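You operate a simulated robot arm through the tools that you are given. There is no shell and no other tool.

Carry out the task below with a simulated robot arm. There is one attempt and no reset: what you move stays moved.

JOB
Raise the red knob stand's round plate to yellow ring 2, with the tall white box back on it.
Fine: rings count from the bottom; stand the box on the bench before the red knob is slackened, tighten before it goes back; leave the green knob stand. Set down upright: tall white box.

Only the result counts: the job must be done as asked and must still hold three seconds after the hand-in. Knocking over, shifting, dropping, spilling or breaking anything else fails it.

ROBOT AND FRAMES
A 7-joint arm with a two-finger parallel gripper, fixed in place. Base frame: the origin is on the floor under the middle of its stand, x ahead of it, y to its left, z up; the work surface is at about z = 0.8. Lengths are in m, angles in rad, forces in N, time in s.
With the tool pointing down near the work surface it reaches from about 0.3 to 0.7 m from the base axis. Its first joint turns from -1.152 to 1.152 rad. Payload 1.57 kg.
Tool frame: the origin (TCP) lies between the finger pads and is the grasp point; the fingertips stand 0.03 m ahead of it; z points along the fingers, y is the line along which they close. The gripper opens to 0.11 m. The fingers are 0.024 m wide and 0.012 m thick; the gripper's body (0.048 by 0.112 m) begins 0.078 m behind the TCP.
Orientation is told as [roll, pitch, yaw] about the base's x, y, z axes, in that order, counted from this pose: with the fingers straight down and closing along the base's y, the tool's x points along the base's -x, its y along +y and its z along -z.

CONTROLS
- The arm moves only by the tool nudge_tool. Its argument "steps" is a list of rows, each a list of 7 numbers: the finger opening in m, from 0 to 0.11, then the shift along the tool's x, y, z in m, then the turn, a rotation vector about the tool's x, y, z in rad. In form: [[gripper, dx, dy, dz, ax, ay, az], ...]. A call has 1 to 20 rows; each row shifts and turns the commanded pose from where the row before left it, along the tool's axes as they then stand. A row lasts 0.2 s, in which the tool goes at most 0.05 m and 0.15 rad; a call with a longer step from one row to the next is refused whole, and so is a gripper value outside its range. Where a pose cannot be reached the arm comes as near as it can. A force on the tool above 40 N (or 10 N above the force at the start of the call, whichever is more), or a blocked arm, ends the call early, and 0.2 s more pass. Each finger travels about 0.108 m/s and halts on what it meets, pressing with about 33 N; the grip force reading is that of the motor and also rises with nothing between the fingers. The clock runs only during rows and for 0.2 s after the last one: add rows that do not move to give the fingers time. It gives the time, the measured TCP pose, the force on the tool (base axes), the opening and the grip force at its end, in the units of the frame above (readings bear some noise), with the torque about the TCP (base axes, N m) and any sound that the robot's microphone picked up.
- Cameras (640 x 400 px; columns grow to the right, rows downward): "scene" is fixed at [0.1482, -0.378, 1.4285]; the picture's right is [0.94, -0.35, 0.00], its down [-0.19, -0.51, -0.84] and it looks along [0.29, 0.79, -0.54] (base axes); focal length 303 px, centre (320, 200). "wrist" rides on the gripper at [0.07, 0.016, -0.141] in the tool frame; the picture's right is [-0.23, 0.97, 0.00], its down [-0.85, -0.20, -0.48] and it looks along [-0.47, -0.11, 0.88] (tool axes); focal length 222 px, centre (320, 200). There is no depth. A picture from a camera that has moved, and an enlarged one, comes with that camera's place and axes in the base frame and with its lens. The place of the scene camera against the robot may be out by one fixed shift of up to 0.025 m in any direction.
- camera(camera): a new picture of that camera. It takes no simulated time.
- close_up(camera, box): a new picture of the part [left, top, right, bottom] of that camera's present view, enlarged. It takes no simulated time.
- sign_off(): hands the job in; it is judged then, once.

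Nothing tells you positions but the pictures and the camera data. Unless the task says otherwise, let go and move clear before handing in.

The tools are called after ">>>" as a command line: name --pt "numbers of a row" for each row, then --argument value for the rest, lists and objects as JSON in quotes. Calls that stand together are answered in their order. nudge_tool: Moves the arm, as the interface text tells. Its arguments: {"type":"object","properties":{"steps":{"type":"array"}},"required":["steps"]} The other tools are called the same way: camera (camera) takes a picture; close_up (camera, box) takes an enlarged picture of a part of a camera's view; sign_off () hands the job in.

At the start:

```text
time: 0.0
ee_pos: [0.3683, -0.0171, 1.254]
ee_rot: [-0.002, 0.0, 0.001]
ft_force: [0.4, 0.2, 0.4]
moment: [0.02, -0.03, 0.0]
gripper_width: 0.11
finger_force: 0.2
```

scene: 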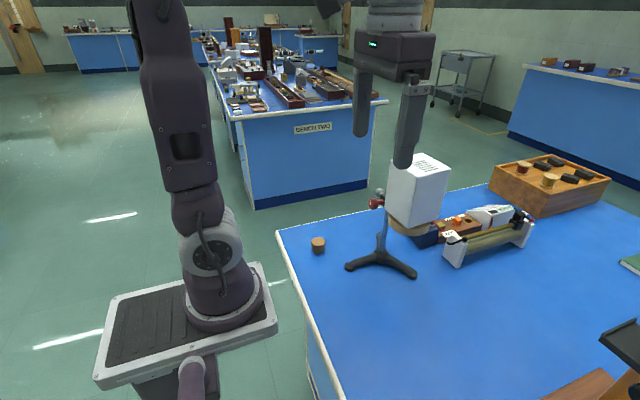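
wrist: 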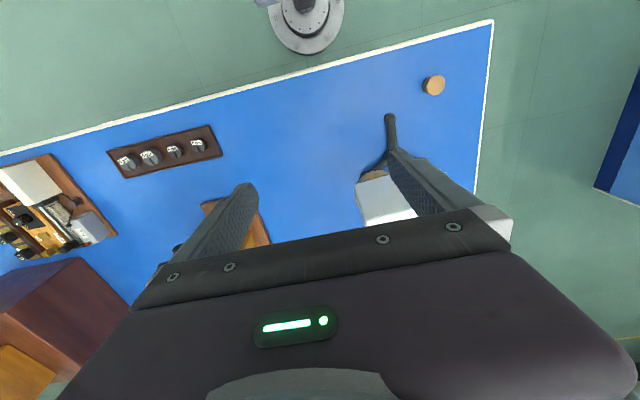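

I see a stand with a tripod foot, a round plate carrying a white box, and a red knob near the rod; I need closer views to tell the details. Next I take enlarged pictures.

>>> close_up --camera "scene" --box '[330, 140, 490, 290]'

>>> close_up --camera "scene" --box '[360, 170, 450, 250]'

>>> close_up --camera "scene" --box '[400, 150, 640, 400]'

>>> close_up --camera "wrist" --box '[320, 60, 520, 260]'

```text
2.67 times, centred on (410, 215) of scene
camera zoom: at [0.1482, -0.378, 1.4285], right [0.94, -0.35, 0.0], down [-0.19, -0.51, -0.84], along [0.29, 0.79, -0.54], focal length 807 px, centre (80, 160)
```

zoom: 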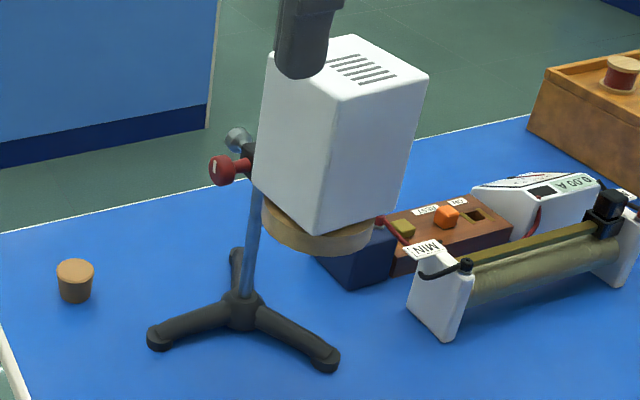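

```text
5.00 times, centred on (405, 210) of scene
camera zoom: at [0.1482, -0.378, 1.4285], right [0.94, -0.35, 0.0], down [-0.19, -0.51, -0.84], along [0.29, 0.79, -0.54], focal length 1513 px, centre (-105, 150)
```

zoom: 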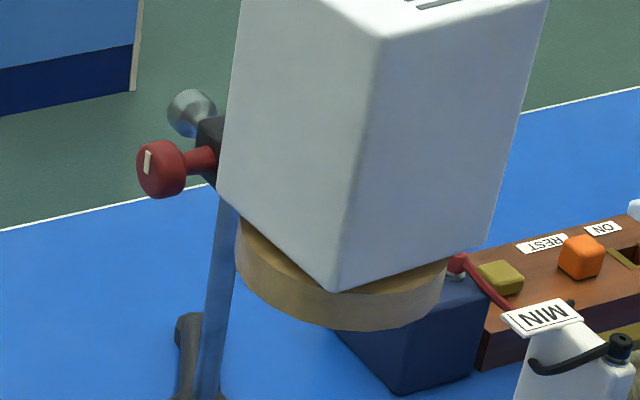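

```text
1.60 times, centred on (520, 275) of scene
camera zoom: at [0.1482, -0.378, 1.4285], right [0.94, -0.35, 0.0], down [-0.19, -0.51, -0.84], along [0.29, 0.79, -0.54], focal length 484 px, centre (0, 80)
```

zoom: 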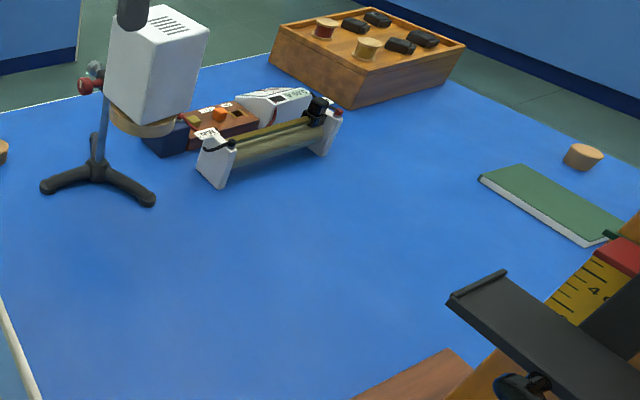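

```text
2.00 times, centred on (420, 160) of wrist
camera zoom: at [0.299, -0.0004, 1.3945], right [0.23, 0.97, 0.0], down [0.85, -0.2, 0.48], along [0.47, -0.11, -0.88], focal length 444 px, centre (120, 280)
```

zoom: 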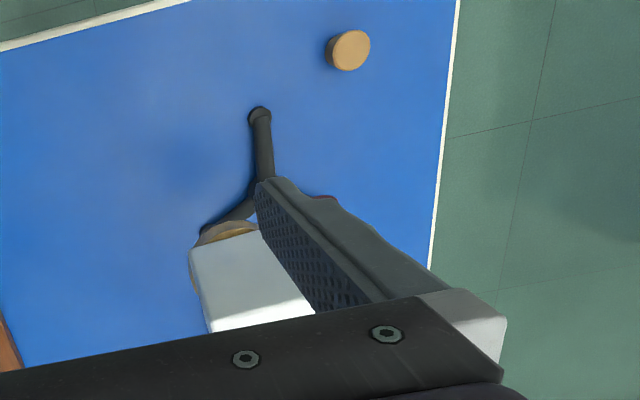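

The red knob stand has its rod at about (0.53, 0.17), with the clamp near z = 1.0, the knob pointing toward -x, and the box on the plate on the +x side. I'll swing the wrist camera to look more level at it, so I can find the rings and the green knob stand.

>>> nudge_tool --pt "0.11 0 0.04 0 0 -0.13 0" --pt "0.11 0 0.04 0 0 -0.13 0" --pt "0.11 0 0.04 0 0 -0.13 0" --pt "0.11 0 0 0 0 -0.13 0" --pt "0.11 0 0 0 0 -0.13 0" --pt "0.11 0 0 0 0 0 0"

>>> camera --camera "wrist"

>>> camera --camera "scene"

```text
time: 1.4
ee_pos: [0.3682, 0.101, 1.2548]
ee_rot: [0.0, -0.651, -0.001]
ft_force: [-0.4, 0.0, 0.5]
moment: [-0.01, -0.01, 0.02]
gripper_width: 0.1102
finger_force: 0.0
```

```text
taken
camera wrist: at [0.2273, 0.1195, 1.3239], right [0.18, 0.97, 0.14], down [0.39, -0.2, 0.9], along [0.9, -0.11, -0.42], focal length 222 px, centre (320, 200)
```

wrist: 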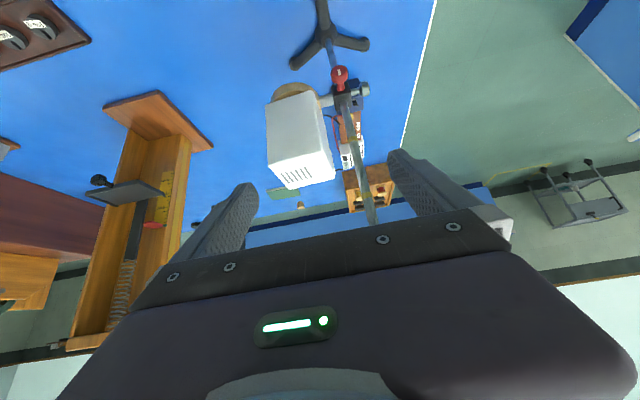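

```text
taken
```

scene: 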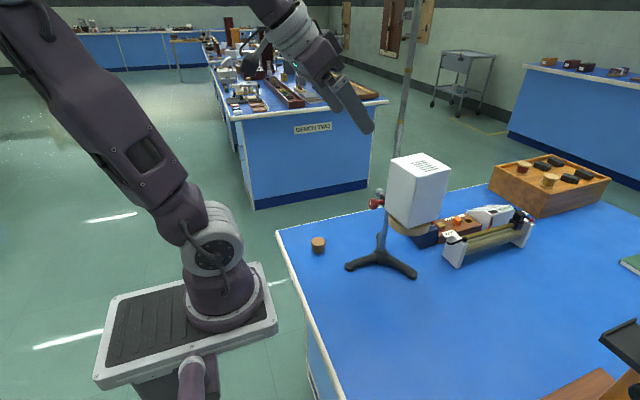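

Now the rod shows, going far above the box. I'll zoom in to look for the rings.

>>> close_up --camera "wrist" --box '[250, 0, 430, 240]'

>>> close_up --camera "wrist" --box '[310, 60, 400, 130]'

>>> close_up --camera "scene" --box '[370, 0, 450, 100]'

>>> close_up --camera "scene" --box '[370, 80, 450, 180]'

```text
1.67 times, centred on (340, 120) of wrist
camera zoom: at [0.2273, 0.1195, 1.3239], right [0.18, 0.97, 0.14], down [0.39, -0.2, 0.9], along [0.9, -0.11, -0.42], focal length 370 px, centre (287, 333)
```

zoom: 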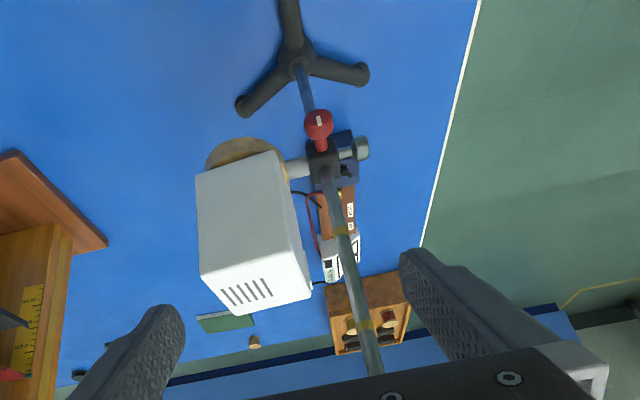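

```text
5.71 times, centred on (355, 95) of wrist
camera zoom: at [0.2273, 0.1195, 1.3239], right [0.18, 0.97, 0.14], down [0.39, -0.2, 0.9], along [0.9, -0.11, -0.42], focal length 1269 px, centre (120, 800)
```

zoom: 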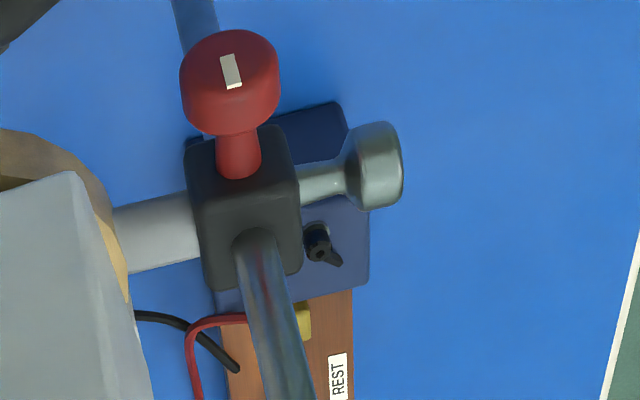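

```text
4.00 times, centred on (410, 50) of scene
camera zoom: at [0.1481, -0.378, 1.4285], right [0.94, -0.35, 0.0], down [-0.19, -0.51, -0.84], along [0.29, 0.79, -0.54], focal length 1210 px, centre (-40, 800)
```

zoom: 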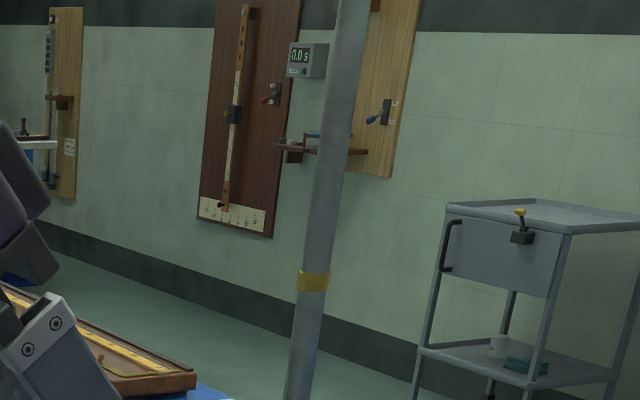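

```text
4.00 times, centred on (410, 130) of scene
camera zoom: at [0.1481, -0.378, 1.4285], right [0.94, -0.35, 0.0], down [-0.19, -0.51, -0.84], along [0.29, 0.79, -0.54], focal length 1210 px, centre (-40, 480)
```

zoom: 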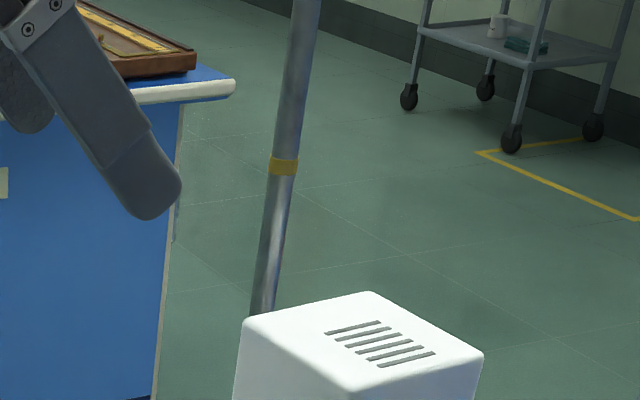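

The clamp is at about z = 1.0, with its red knob facing me along -x and the plate arm running toward -y. I can see rings at about 1.10, 1.20 and 1.30, and one could be hidden inside the clamp. I'll look closer at the box, the plate and the rest of the bench.

>>> close_up --camera "wrist" --box '[250, 70, 350, 200]'

>>> close_up --camera "wrist" --box '[0, 0, 260, 240]'

>>> close_up --camera "wrist" --box '[320, 80, 380, 230]'

>>> close_up --camera "scene" --box '[520, 250, 640, 400]'

```text
3.08 times, centred on (300, 135) of wrist
camera zoom: at [0.2273, 0.1195, 1.3239], right [0.18, 0.97, 0.14], down [0.39, -0.2, 0.9], along [0.9, -0.11, -0.42], focal length 684 px, centre (382, 400)
```

zoom: 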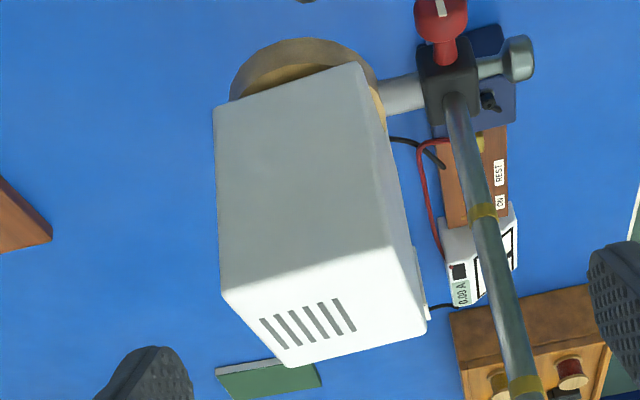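

```text
1.67 times, centred on (130, 120) of wrist
camera zoom: at [0.2273, 0.1195, 1.3239], right [0.18, 0.97, 0.14], down [0.39, -0.2, 0.9], along [0.9, -0.11, -0.42], focal length 370 px, centre (637, 333)
```

zoom: 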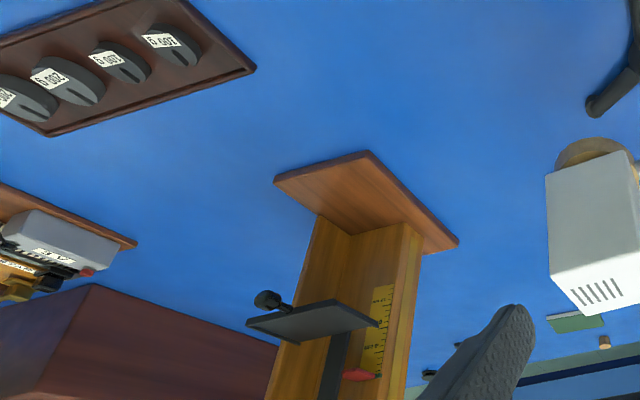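

```text
2.67 times, centred on (350, 155) of wrist
camera zoom: at [0.2273, 0.1195, 1.3239], right [0.18, 0.97, 0.14], down [0.39, -0.2, 0.9], along [0.9, -0.11, -0.42], focal length 592 px, centre (240, 320)
```

zoom: 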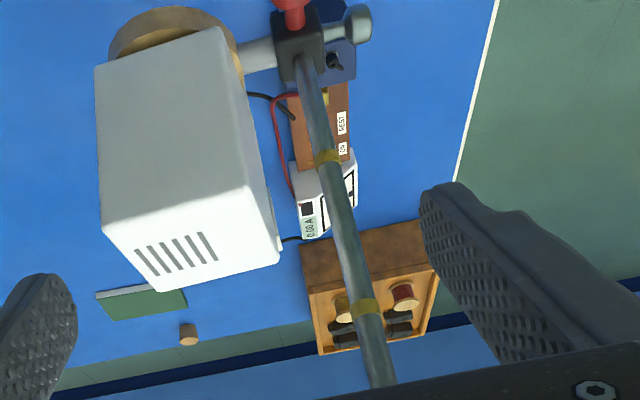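

```text
2.67 times, centred on (580, 325) of scene
camera zoom: at [0.1481, -0.378, 1.4285], right [0.94, -0.35, 0.0], down [-0.19, -0.51, -0.84], along [0.29, 0.79, -0.54], focal length 807 px, centre (-373, -133)
```

zoom: 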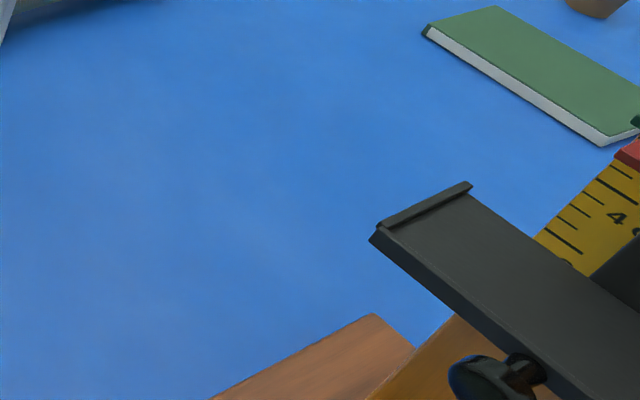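

The box is about 0.085 m square and 0.125 m tall, centred near (0.533, 0.063), with its bottom near z = 1.0 and its sides roughly along x and y. I'll level the tool, yaw it 90° so the fingers close along x clear of the rod, and go above the box.

>>> nudge_tool --pt "0.11 0 0 0 0 0.13 0" --pt "0.11 0 0 0 0 0.13 0" --pt "0.11 0 0 0 0 0.13 0" --pt "0.11 0 0 0 0 0.13 0" --pt "0.11 0 0 0 0 0.13 0" --pt "0.11 0 -0.04 0 0 0 0" --pt "0.11 0 0 0 0 0 -0.1427" --pt "0.11 0 0 0 0 0 -0.1428" --pt "0.11 0 0 0 0 0 -0.1428" --pt "0.11 0 0 0 0 0 -0.1428" --pt "0.11 0 0 0 0 0 -0.1428" --pt "0.11 0 0 0 0 0 -0.1428" --pt "0.11 0 0 0 0 0 -0.1428" --pt "0.11 0 0 0 0 0 -0.1428" --pt "0.11 0 0 0 0 0 -0.1428" --pt "0.11 0 0 0 0 0 -0.1428" --pt "0.11 0 0 0 0 0 -0.1428" --pt "0.11 0 0 0 0 0 0"

>>> camera --camera "wrist"

>>> camera --camera "scene"

```text
time: 5.2
ee_pos: [0.3677, 0.0622, 1.2543]
ee_rot: [-0.001, -0.001, 1.572]
ft_force: [-0.4, -0.1, -0.3]
moment: [0.03, -0.02, 0.0]
gripper_width: 0.1101
finger_force: 0.1
```

```text
taken
camera wrist: at [0.3524, -0.0063, 1.3949], right [-0.97, 0.23, 0.0], down [0.2, 0.86, 0.48], along [0.11, 0.47, -0.88], focal length 222 px, centre (320, 200)
```

wrist: 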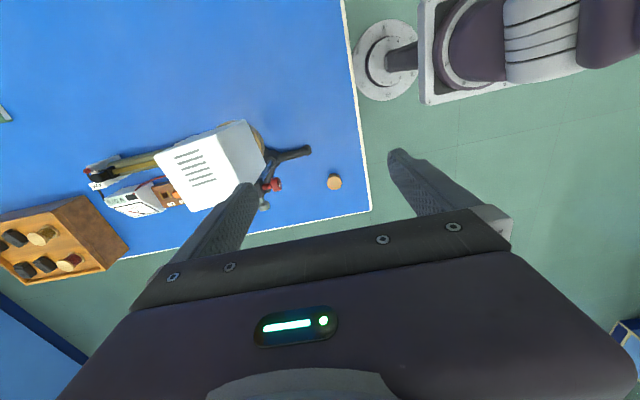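

```text
taken
```

scene: 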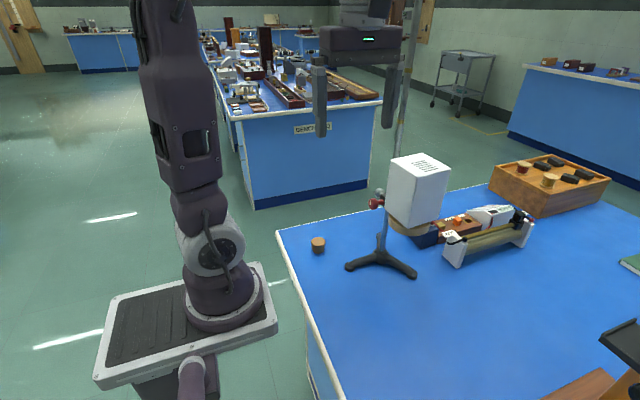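

The yaw is done. I'll zoom the wrist view onto the box top to refine its position and height.

>>> close_up --camera "wrist" --box '[130, 100, 350, 240]'

>>> close_up --camera "wrist" --box '[140, 110, 290, 220]'

```text
2.86 times, centred on (240, 170) of wrist
camera zoom: at [0.3524, -0.0063, 1.3949], right [-0.97, 0.23, 0.0], down [0.2, 0.86, 0.48], along [0.11, 0.47, -0.88], focal length 635 px, centre (549, 286)
```

zoom: 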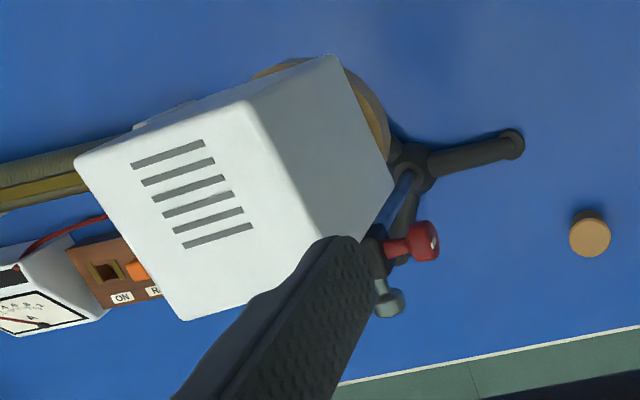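

```text
3.64 times, centred on (215, 165) of wrist
camera zoom: at [0.3524, -0.0063, 1.3949], right [-0.97, 0.23, 0.0], down [0.2, 0.86, 0.48], along [0.11, 0.47, -0.88], focal length 808 px, centre (702, 327)
```

zoom: 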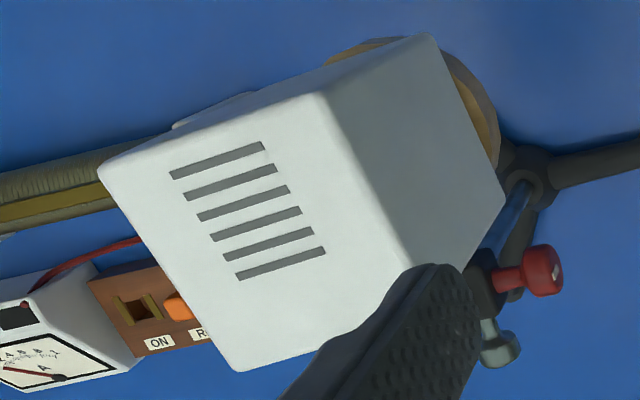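

The box centre comes out near (0.525, 0.066), side 0.084, yawed about 4°, top z about 1.13 and bottom about 1.01. I'll go above it and check before going down.

>>> nudge_tool --pt "0.11 0 -0.04 0 0 0 0" --pt "0.11 0 -0.04 0 0 0 0" --pt "0.11 0 -0.04 0 0 0 0" --pt "0.11 0 -0.037 0 0 0 0" --pt "0.11 0 0 0 0 0 -0.07" --pt "0.11 0 0 0.03 0 0 0" --pt "0.11 0 0 0 0 0 0"

>>> camera --camera "wrist"

>>> camera --camera "scene"

```text
time: 6.8
ee_pos: [0.5259, 0.0631, 1.2251]
ee_rot: [-0.003, 0.0, 1.638]
ft_force: [0.3, 0.1, 0.5]
moment: [-0.01, 0.03, 0.0]
gripper_width: 0.1101
finger_force: 0.0
```

```text
taken
camera wrist: at [0.5151, -0.0061, 1.3652], right [-0.99, 0.16, 0.0], down [0.14, 0.87, 0.48], along [0.08, 0.47, -0.88], focal length 222 px, centre (320, 200)
```

wrist: 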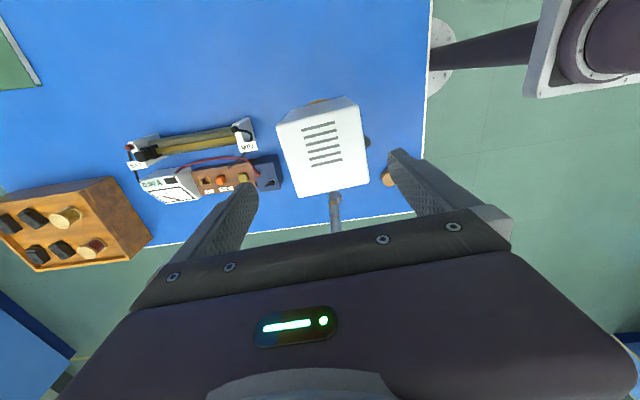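

```text
taken
```

scene: 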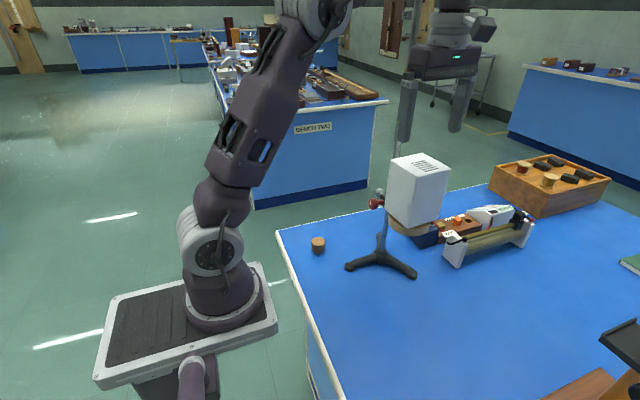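

I'm above the box. I'll zoom in to check the alignment of the fingers with the box.

>>> close_up --camera "wrist" --box '[250, 80, 410, 230]'

>>> close_up --camera "scene" --box '[370, 20, 490, 250]'

```text
2.67 times, centred on (330, 155) of wrist
camera zoom: at [0.5151, -0.0061, 1.3652], right [-0.99, 0.16, 0.0], down [0.14, 0.87, 0.48], along [0.08, 0.47, -0.88], focal length 592 px, centre (293, 320)
```

zoom: 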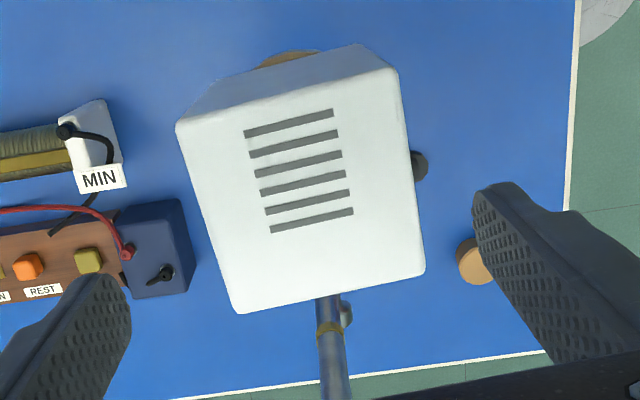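

```text
1.74 times, centred on (430, 135) of scene
camera zoom: at [0.1482, -0.378, 1.4285], right [0.94, -0.35, 0.0], down [-0.19, -0.51, -0.84], along [0.29, 0.79, -0.54], focal length 526 px, centre (129, 313)
```

zoom: 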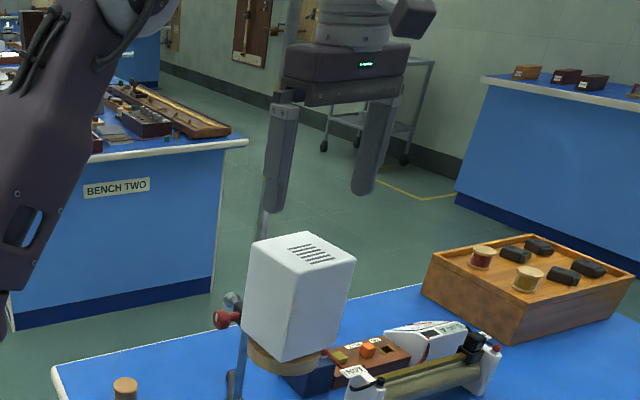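

The box centre is about (0.521, 0.067), with the yaw matched. I'll correct 4 mm, descend so the fingertips sit about 4 cm above the plate, and close.

>>> nudge_tool --pt "0.11 -0.001 0.0045 0.02 0 0 0" --pt "0.11 0 0 0.04 0 0 0" --pt "0.11 0 0 0.04 0 0 0" --pt "0.11 0 0 0.04 0 0 0" --pt "0.11 0 0 0 0 0 0"

>>> camera --camera "wrist"

>>> close_up --camera "scene" --box '[340, 80, 500, 280]'

```text
time: 8.0
ee_pos: [0.5201, 0.0632, 1.0833]
ee_rot: [-0.001, 0.001, 1.639]
ft_force: [-0.6, -0.3, -0.2]
moment: [0.03, -0.04, -0.02]
gripper_width: 0.1101
finger_force: 0.0
```

```text
taken
camera wrist: at [0.5097, -0.0067, 1.2233], right [-0.99, 0.16, 0.0], down [0.14, 0.87, 0.48], along [0.08, 0.47, -0.88], focal length 222 px, centre (320, 200)
```

wrist: 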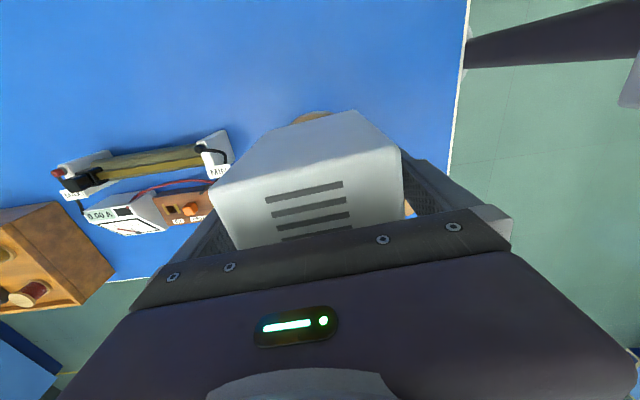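

```text
2.00 times, centred on (420, 180) of scene
camera zoom: at [0.1482, -0.378, 1.4285], right [0.94, -0.35, 0.0], down [-0.19, -0.51, -0.84], along [0.29, 0.79, -0.54], focal length 605 px, centre (120, 240)
```

zoom: 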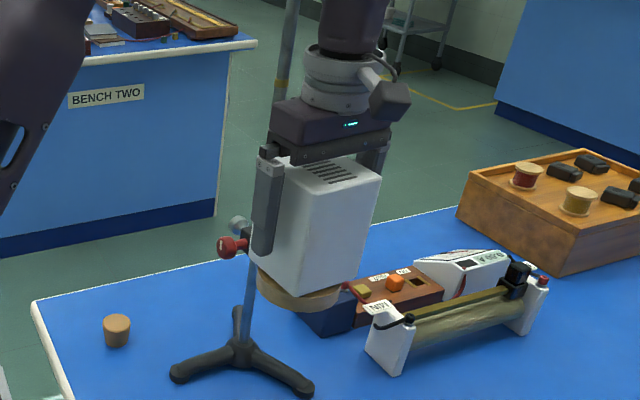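

The fingers straddle the box cleanly. I'll close and lift a little.

>>> nudge_tool --pt "0.05 0 0 0 0 0 0" --pt "0.05 0 0 0 0 0 0" --pt "0.05 0 0 0 0 0 0" --pt "0.05 0 0 0 0 0 0"

>>> camera --camera "wrist"

```text
time: 9.0
ee_pos: [0.5195, 0.0629, 1.083]
ee_rot: [0.0, 0.0, 1.639]
ft_force: [-0.8, 0.0, -0.6]
moment: [0.01, 0.02, -0.01]
gripper_width: 0.0849
finger_force: 33.6
```

```text
taken
camera wrist: at [0.5099, -0.0066, 1.2235], right [-0.99, 0.16, 0.0], down [0.14, 0.87, 0.48], along [0.08, 0.47, -0.88], focal length 222 px, centre (320, 200)
```

wrist: 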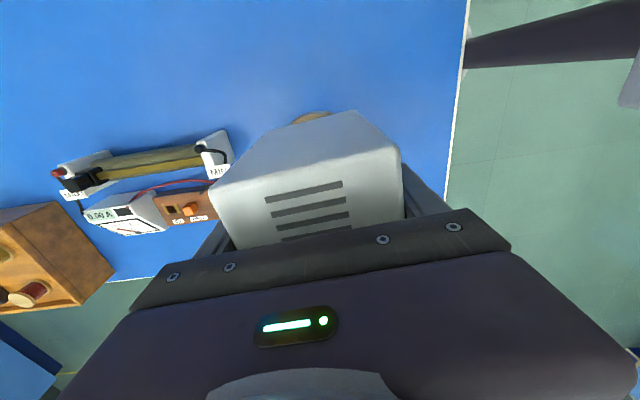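

The grip holds at 0.085 m wide with 33 N. I'll lift straight up gently.

>>> nudge_tool --pt "0.05 0 0 -0.01 0 0 0" --pt "0.05 0 0 -0.015 0 0 0" --pt "0.05 0 0 -0.02 0 0 0" --pt "0.05 0 0 -0.015 0 0 0" --pt "0.05 0 0 0 0 0 0"

>>> close_up --camera "scene" --box '[340, 80, 500, 280]'

>>> camera --camera "wrist"

```text
time: 10.2
ee_pos: [0.52, 0.0618, 1.1442]
ee_rot: [0.001, -0.001, 1.639]
ft_force: [-0.2, 0.2, -4.1]
moment: [-0.02, 0.0, 0.0]
gripper_width: 0.0847
finger_force: 33.1
```

```text
2.00 times, centred on (420, 180) of scene
camera zoom: at [0.1482, -0.378, 1.4285], right [0.94, -0.35, 0.0], down [-0.19, -0.51, -0.84], along [0.29, 0.79, -0.54], focal length 605 px, centre (120, 240)
```

zoom: 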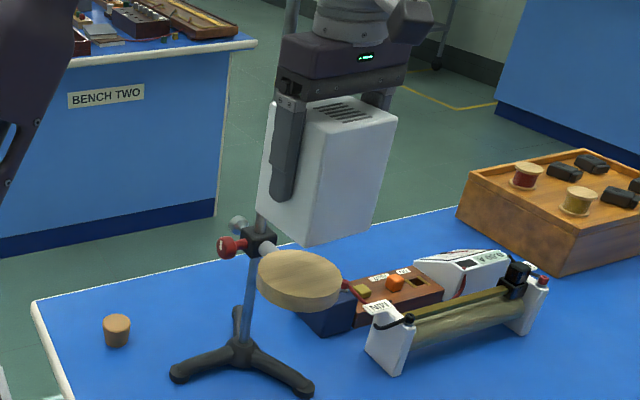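

```text
taken
camera wrist: at [0.51, -0.007, 1.2843], right [-0.99, 0.16, 0.0], down [0.14, 0.87, 0.48], along [0.08, 0.47, -0.88], focal length 222 px, centre (320, 200)
```

wrist: 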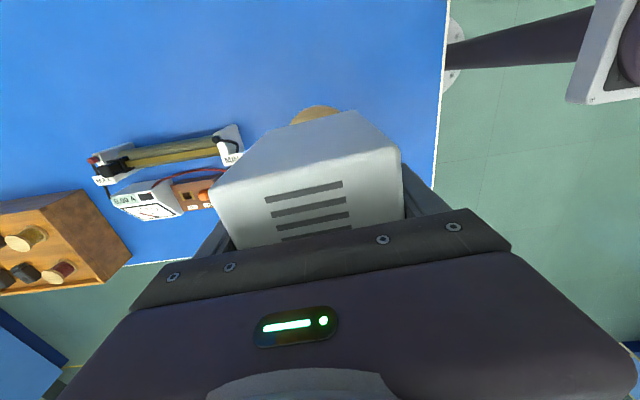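

The box is up (about 0.4 kg) and the plate is clear. I'll carry it toward -y over the open bench near (0.48, -0.11) and lower most of the way.

>>> nudge_tool --pt "0.05 0.02 0.006 0 0 0 0" --pt "0.05 0.0338 0.0103 0 0 0 0" --pt "0.05 0.0338 0.0103 0 0 0 0" --pt "0.05 0.0338 0.0103 0 0 0 0" --pt "0.05 0.0338 0.0103 0 0 0 0" --pt "0.05 0.014 0.0043 0 0 0 0" --pt "0.05 0 0 0.02 0 0 0" --pt "0.05 0 0 0.04 0 0 0" --pt "0.05 0 0 0.04 0 0 0" --pt "0.05 0 0 0.04 0 0 0" --pt "0.05 0 0 0.04 0 0 0" --pt "0.05 0 0 0.03 0 0 0" --pt "0.05 0 0 0.02 0 0 0" --pt "0.05 0 0 0 0 0 0"

>>> camera --camera "scene"

>>> camera --camera "wrist"

```text
time: 13.2
ee_pos: [0.4793, -0.1081, 0.9133]
ee_rot: [0.0, 0.0, 1.639]
ft_force: [-0.4, 0.1, -4.4]
moment: [0.0, -0.01, -0.03]
gripper_width: 0.085
finger_force: 32.9
```

```text
taken
```

scene: 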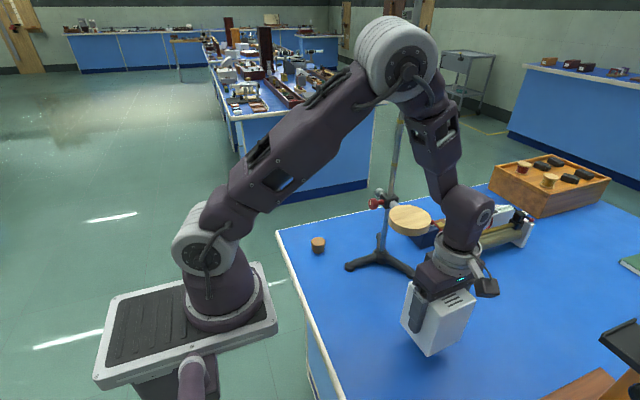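

```text
taken
camera wrist: at [0.4685, -0.1774, 1.0545], right [-0.99, 0.16, 0.0], down [0.14, 0.87, 0.48], along [0.08, 0.47, -0.88], focal length 222 px, centre (320, 200)
```

wrist: 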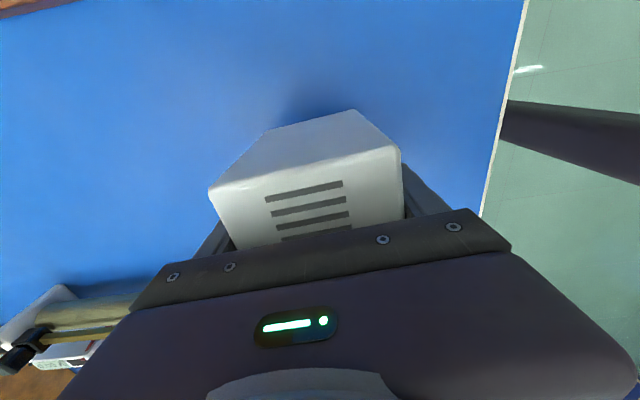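

The box hangs about 4 cm above open bench. I'll lower gently in small steps and watch the force.

>>> nudge_tool --pt "0.05 0 0 0.01 0 0 0" --pt "0.05 0 0 0.01 0 0 0" --pt "0.05 0 0 0.008 0 0 0" --pt "0.05 0 0 0.003 0 0 0"

>>> close_up --camera "scene" --box '[370, 240, 510, 380]'

```text
time: 14.2
ee_pos: [0.4802, -0.1092, 0.8836]
ee_rot: [0.001, -0.001, 1.64]
ft_force: [-0.3, -0.7, -4.8]
moment: [-0.03, -0.02, 0.01]
gripper_width: 0.0848
finger_force: 33.3
```

```text
2.86 times, centred on (440, 310) of scene
camera zoom: at [0.1482, -0.378, 1.4285], right [0.94, -0.35, 0.0], down [-0.19, -0.51, -0.84], along [0.29, 0.79, -0.54], focal length 865 px, centre (-23, -114)
```

zoom: 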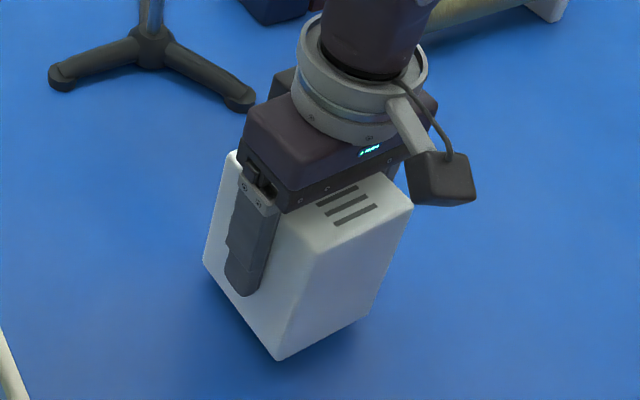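

>>> nudge_tool --pt "0.05 0 0 0.004 0 0 0" --pt "0.05 0 0 0.002 0 0 0"

```text
time: 14.8
ee_pos: [0.4809, -0.1092, 0.8786]
ee_rot: [0.002, 0.0, 1.638]
ft_force: [-0.6, 0.2, -3.5]
moment: [0.0, -0.01, 0.03]
gripper_width: 0.0849
finger_force: 33.0
```

No touch yet at z = 0.8786 (the tool still feels only the weight of the box). I'll keep lowering 2 mm at a time.

>>> nudge_tool --pt "0.05 0 0 0.002 0 0 0" --pt "0.05 0 0 0.002 0 0 0"

```text
time: 15.4
ee_pos: [0.4809, -0.1095, 0.8729]
ee_rot: [0.0, 0.0, 1.642]
ft_force: [-0.6, -0.5, -5.0]
moment: [-0.01, -0.02, -0.01]
gripper_width: 0.0849
finger_force: 32.9
```

>>> nudge_tool --pt "0.05 0 0 0.002 0 0 0" --pt "0.05 0 0 0.001 0 0 0"

```text
time: 16.0
ee_pos: [0.4816, -0.1092, 0.8714]
ee_rot: [-0.002, 0.001, 1.64]
ft_force: [0.1, -2.6, 26.5]
moment: [-0.23, 1.31, 0.16]
gripper_width: 0.0848
finger_force: 33.1
```

Contact: the box's bottom is 0.072 m below the TCP, so the plate top was at about 1.011. I'll ease off 1.5 mm, open slowly and check.

>>> nudge_tool --pt "0.05 0 0 -0.0015 0 0 0" --pt "0.05 0 0 0 0 0 0"

```text
time: 16.6
ee_pos: [0.4788, -0.1105, 0.8721]
ee_rot: [0.002, -0.003, 1.64]
ft_force: [0.6, -0.1, -5.7]
moment: [0.01, -0.04, 0.0]
gripper_width: 0.085
finger_force: 32.8
```

>>> nudge_tool --pt "0.05 0 0 0.0007 0 0 0" --pt "0.05 0 0 0 0 0 0"

```text
time: 17.2
ee_pos: [0.4808, -0.109, 0.8711]
ee_rot: [0.002, 0.0, 1.638]
ft_force: [-1.0, -0.3, -1.6]
moment: [-0.1, -0.05, -0.01]
gripper_width: 0.0852
finger_force: 32.8
```

The bench now carries part of the weight, so the box is touching down lightly. I'll open the fingers.

>>> nudge_tool --pt "0.088 0 0 0 0 0 0" --pt "0.095 0 0 0 0 0 0" --pt "0.108 0 0 0 0 0 0" --pt "0.11 0 0 0 0 0 0"

>>> close_up --camera "scene" --box '[370, 240, 510, 380]'

>>> camera --camera "wrist"

```text
time: 18.2
ee_pos: [0.4819, -0.1078, 0.8706]
ee_rot: [0.002, 0.0, 1.639]
ft_force: [0.6, 0.5, 1.1]
moment: [0.0, 0.03, 0.0]
gripper_width: 0.1098
finger_force: 0.1
```

```text
2.86 times, centred on (440, 310) of scene
camera zoom: at [0.1482, -0.378, 1.4285], right [0.94, -0.35, 0.0], down [-0.19, -0.51, -0.84], along [0.29, 0.79, -0.54], focal length 865 px, centre (-23, -114)
```

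zoom: 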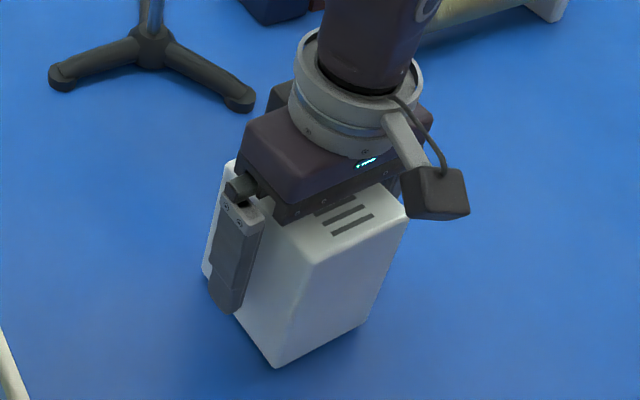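

```text
taken
camera wrist: at [0.4705, -0.179, 1.0114], right [-0.99, 0.16, 0.0], down [0.14, 0.87, 0.48], along [0.08, 0.47, -0.88], focal length 222 px, centre (320, 200)
```

wrist: 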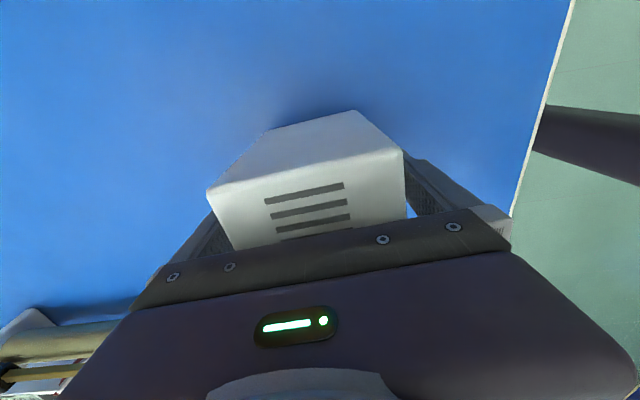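

The box stands released on the bench at about (0.480, -0.109). I'll rise straight up, then turn the yaw back to 0.

>>> nudge_tool --pt "0.11 0 0 -0.01 0 0 0" --pt "0.11 0 0 -0.03 0 0 0" --pt "0.11 0 0 -0.04 0 0 0" --pt "0.11 0 0 -0.04 0 0 0" --pt "0.11 0 0 -0.04 0 0 0" --pt "0.11 0 0 -0.04 0 0 0" --pt "0.11 0 0 -0.04 0 0 0" --pt "0.11 0 0 -0.04 0 0 0" --pt "0.11 0 0 -0.04 0 0 0" --pt "0.11 0 0 0 0 0 0"

>>> camera --camera "scene"

>>> camera --camera "wrist"

```text
time: 20.4
ee_pos: [0.4799, -0.1094, 1.1935]
ee_rot: [0.0, -0.002, 1.642]
ft_force: [0.2, -0.3, 0.7]
moment: [0.02, 0.0, 0.01]
gripper_width: 0.1099
finger_force: 0.1
```

```text
taken
```

scene: 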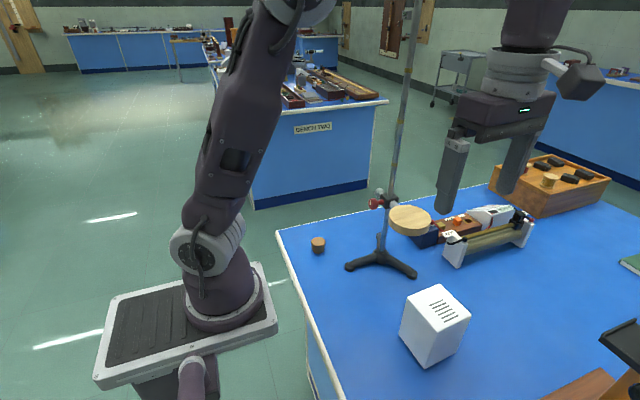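

```text
taken
camera wrist: at [0.4696, -0.1792, 1.3334], right [-0.99, 0.16, 0.0], down [0.14, 0.87, 0.48], along [0.08, 0.47, -0.88], focal length 222 px, centre (320, 200)
```

wrist: 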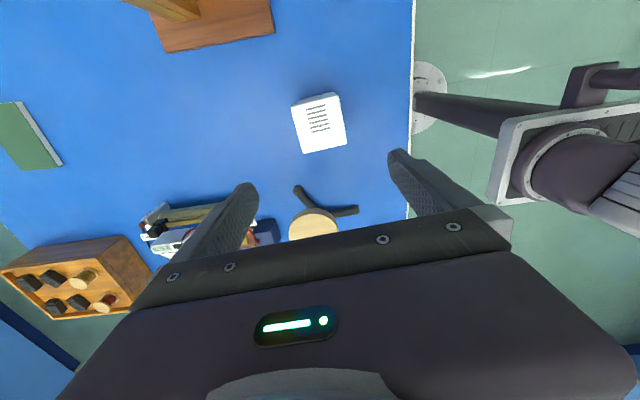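

The box stands well on the bench. I'll zoom in on the stand in the scene view to see the clamp, the knob and the rings.

>>> close_up --camera "scene" --box '[360, 170, 450, 230]'

>>> close_up --camera "scene" --box '[350, 0, 450, 280]'

>>> close_up --camera "scene" --box '[365, 100, 435, 200]'

```text
6.67 times, centred on (405, 200) of scene
camera zoom: at [0.1482, -0.378, 1.4285], right [0.94, -0.35, 0.0], down [-0.19, -0.51, -0.84], along [0.29, 0.79, -0.54], focal length 2018 px, centre (-247, 200)
```

zoom: 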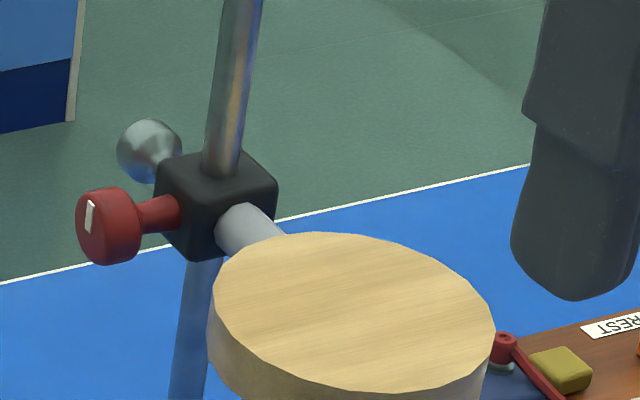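

```text
1.43 times, centred on (400, 140) of scene
camera zoom: at [0.1482, -0.378, 1.4285], right [0.94, -0.35, 0.0], down [-0.19, -0.51, -0.84], along [0.29, 0.79, -0.54], focal length 432 px, centre (206, 286)
```

zoom: 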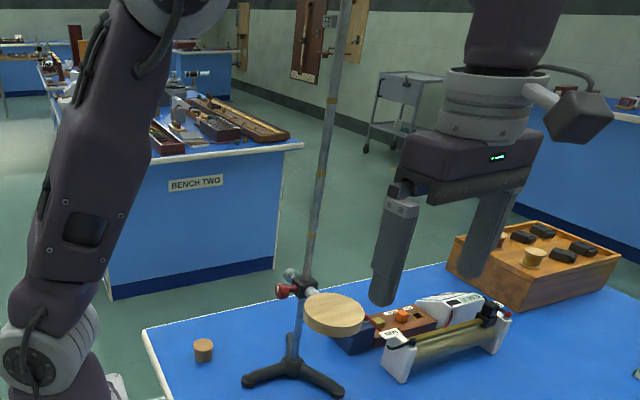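

```text
4.00 times, centred on (400, 150) of scene
camera zoom: at [0.1482, -0.378, 1.4285], right [0.94, -0.35, 0.0], down [-0.19, -0.51, -0.84], along [0.29, 0.79, -0.54], focal length 1210 px, centre (0, 400)
```

zoom: 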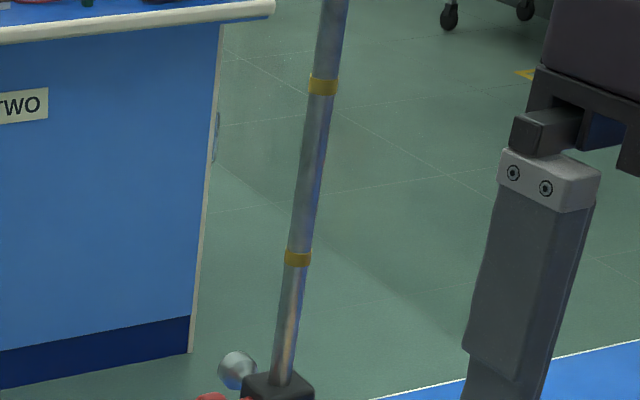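

Three rings show above the clamp at about 1.095, 1.195 and 1.295. I'll learn whether one is hidden in the clamp once it slides. Next I bring the tool level (fingers along +x), well clear of the stand, to see if the arm can reach that pose.

>>> nudge_tool --pt "0.11 -0.038 0.0241 0 0 0 0" --pt "0.11 -0.038 0.0241 0 0 0 0" --pt "0.11 -0.038 0.0241 0 0 0 0" --pt "0.11 0 0 0 0 0 0.149" --pt "0.11 0 0 0 0 0 0.149" --pt "0.11 0 0 0 0 0 0.149" --pt "0.11 0 0 0 0 0 0.149" --pt "0.11 0 0 0 0 0 0.149" --pt "0.11 0 0 0 0 0 0.149" --pt "0.11 0 0 0 0 0 0.149" --pt "0.11 0 0 0 0 0 0.149" --pt "0.11 0 0 0 0 0 0.149" --pt "0.11 0 0 0 0 0 0.149" --pt "0.11 0 0 0 0 0 0.15" --pt "0.11 0 0 0 0 0 0"

>>> nudge_tool --pt "0.06 0 0 0 0 -0.13 0" --pt "0.06 0 0 0 0 -0.13 0" --pt "0.06 0 0 0 0 -0.13 0" --pt "0.06 0 0 0 0 -0.13 0" --pt "0.06 0 0 0 0 -0.13 0" --pt "0.06 0 0 0 0 -0.13 0" --pt "0.06 0 0 0 0 0 0"

>>> camera --camera "scene"

>>> camera --camera "wrist"

```text
time: 23.6
ee_pos: [0.3999, -0.0004, 1.1918]
ee_rot: [0.0, 0.0, -0.001]
ft_force: [0.7, 0.1, 0.2]
moment: [0.0, 0.01, 0.01]
gripper_width: 0.1099
finger_force: 0.1
```

```text
time: 25.2
ee_pos: [0.4014, -0.0002, 1.1921]
ee_rot: [0.001, -0.78, 0.001]
ft_force: [1.1, -0.7, 0.2]
moment: [0.0, 0.0, 0.01]
gripper_width: 0.0599
finger_force: 0.0
```

```text
taken
```

scene: 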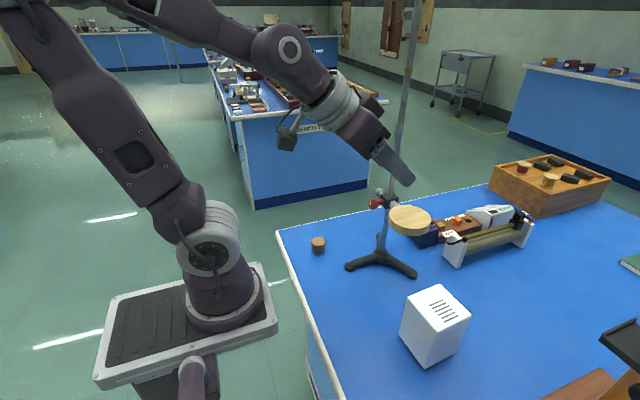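

```text
taken
camera wrist: at [0.2524, 0.0169, 1.2416], right [0.16, 0.97, 0.16], down [0.27, -0.2, 0.94], along [0.95, -0.11, -0.29], focal length 222 px, centre (320, 200)
```

wrist: 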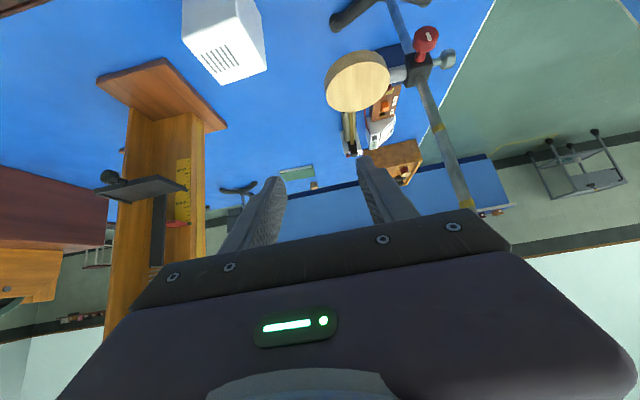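

The tilt reaches fine. Another tripod stand shows farther off at about (240, 190) in the wrist view, so I'll zoom there and on the clamp.

>>> close_up --camera "wrist" --box '[190, 150, 290, 215]'

>>> close_up --camera "wrist" --box '[310, 0, 480, 110]'

>>> close_up --camera "wrist" --box '[390, 10, 470, 80]'

>>> close_up --camera "wrist" --box '[390, 60, 500, 220]'

```text
6.15 times, centred on (240, 182) of wrist
camera zoom: at [0.2524, 0.0169, 1.2416], right [0.16, 0.97, 0.16], down [0.27, -0.2, 0.94], along [0.95, -0.11, -0.29], focal length 1367 px, centre (812, 308)
```

zoom: 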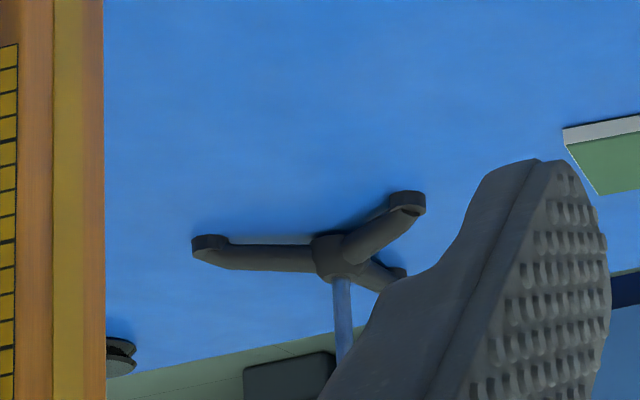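

```text
3.64 times, centred on (395, 55) of wrist
camera zoom: at [0.2524, 0.0169, 1.2416], right [0.16, 0.97, 0.16], down [0.27, -0.2, 0.94], along [0.95, -0.11, -0.29], focal length 808 px, centre (47, 727)
```

zoom: 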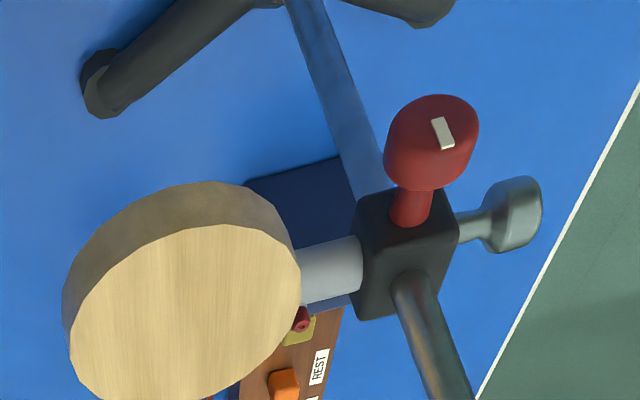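

```text
5.71 times, centred on (430, 45) of wrist
camera zoom: at [0.2524, 0.0169, 1.2416], right [0.16, 0.97, 0.16], down [0.27, -0.2, 0.94], along [0.95, -0.11, -0.29], focal length 1269 px, centre (-309, 1086)
```

zoom: 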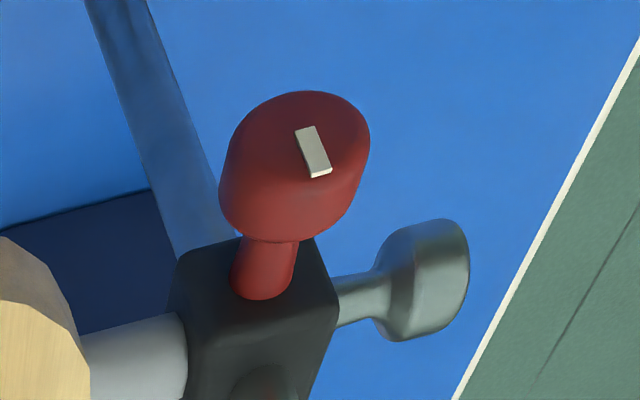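

```text
2.50 times, centred on (445, 140) of wrist
camera zoom: at [0.2524, 0.0169, 1.2416], right [0.16, 0.97, 0.16], down [0.27, -0.2, 0.94], along [0.95, -0.11, -0.29], focal length 555 px, centre (8, 350)
```

zoom: 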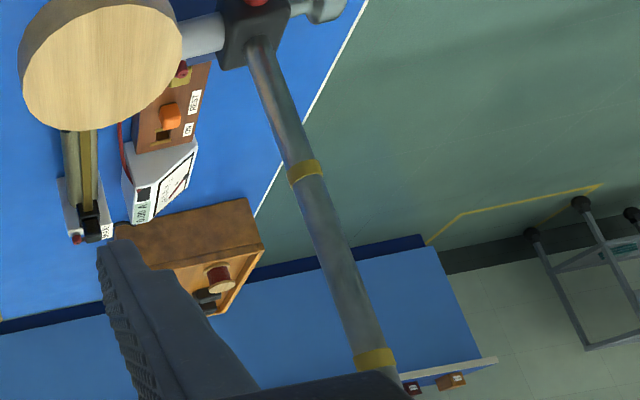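

The far tripod stands well out of reach, so it won't be disturbed. The red knob axis is at y ≈ 0.150, z ≈ 1.003, with its front face at x ≈ 0.469. I'll finish pitching to level at a safe stand-off, and bring the tool to knob height.

>>> nudge_tool --pt "0.06 0 0 0 0 -0.132 0" --pt "0.06 0 0 0 0 -0.132 0" --pt "0.06 0 0 0 0 -0.132 0" --pt "0.06 0 0 0 0 -0.132 0" --pt "0.06 0 0 0 0 -0.132 0" --pt "0.06 0 0 0 0 -0.131 0" --pt "0.06 0 0 0 0 0 0"

>>> camera --camera "scene"

>>> camera --camera "wrist"

```text
time: 26.8
ee_pos: [0.4169, 0.0131, 1.278]
ee_rot: [0.067, -1.483, -0.06]
ft_force: [-0.8, 0.3, 0.5]
moment: [-0.01, 0.0, 0.01]
gripper_width: 0.06
finger_force: 0.1
out of reach, approached as far as the arm can: row 3, 4, 5, 6
```

```text
taken
```

scene: 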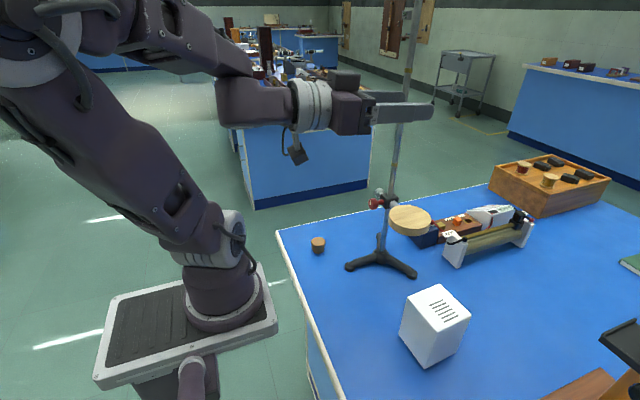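

```text
taken
camera wrist: at [0.2707, 0.0294, 1.2203], right [0.01, 0.97, 0.23], down [-0.4, -0.21, 0.89], along [0.92, -0.1, 0.39], focal length 222 px, centre (320, 200)
```

wrist: 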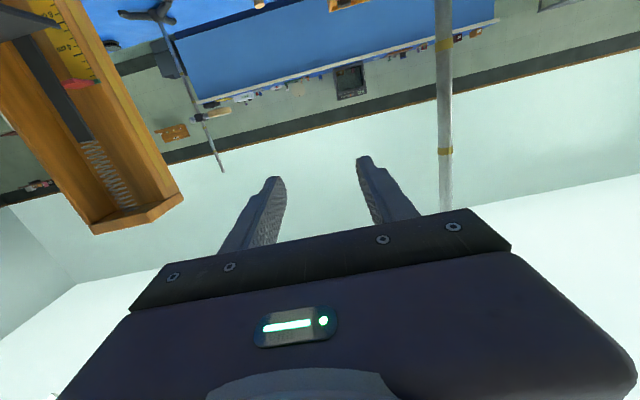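

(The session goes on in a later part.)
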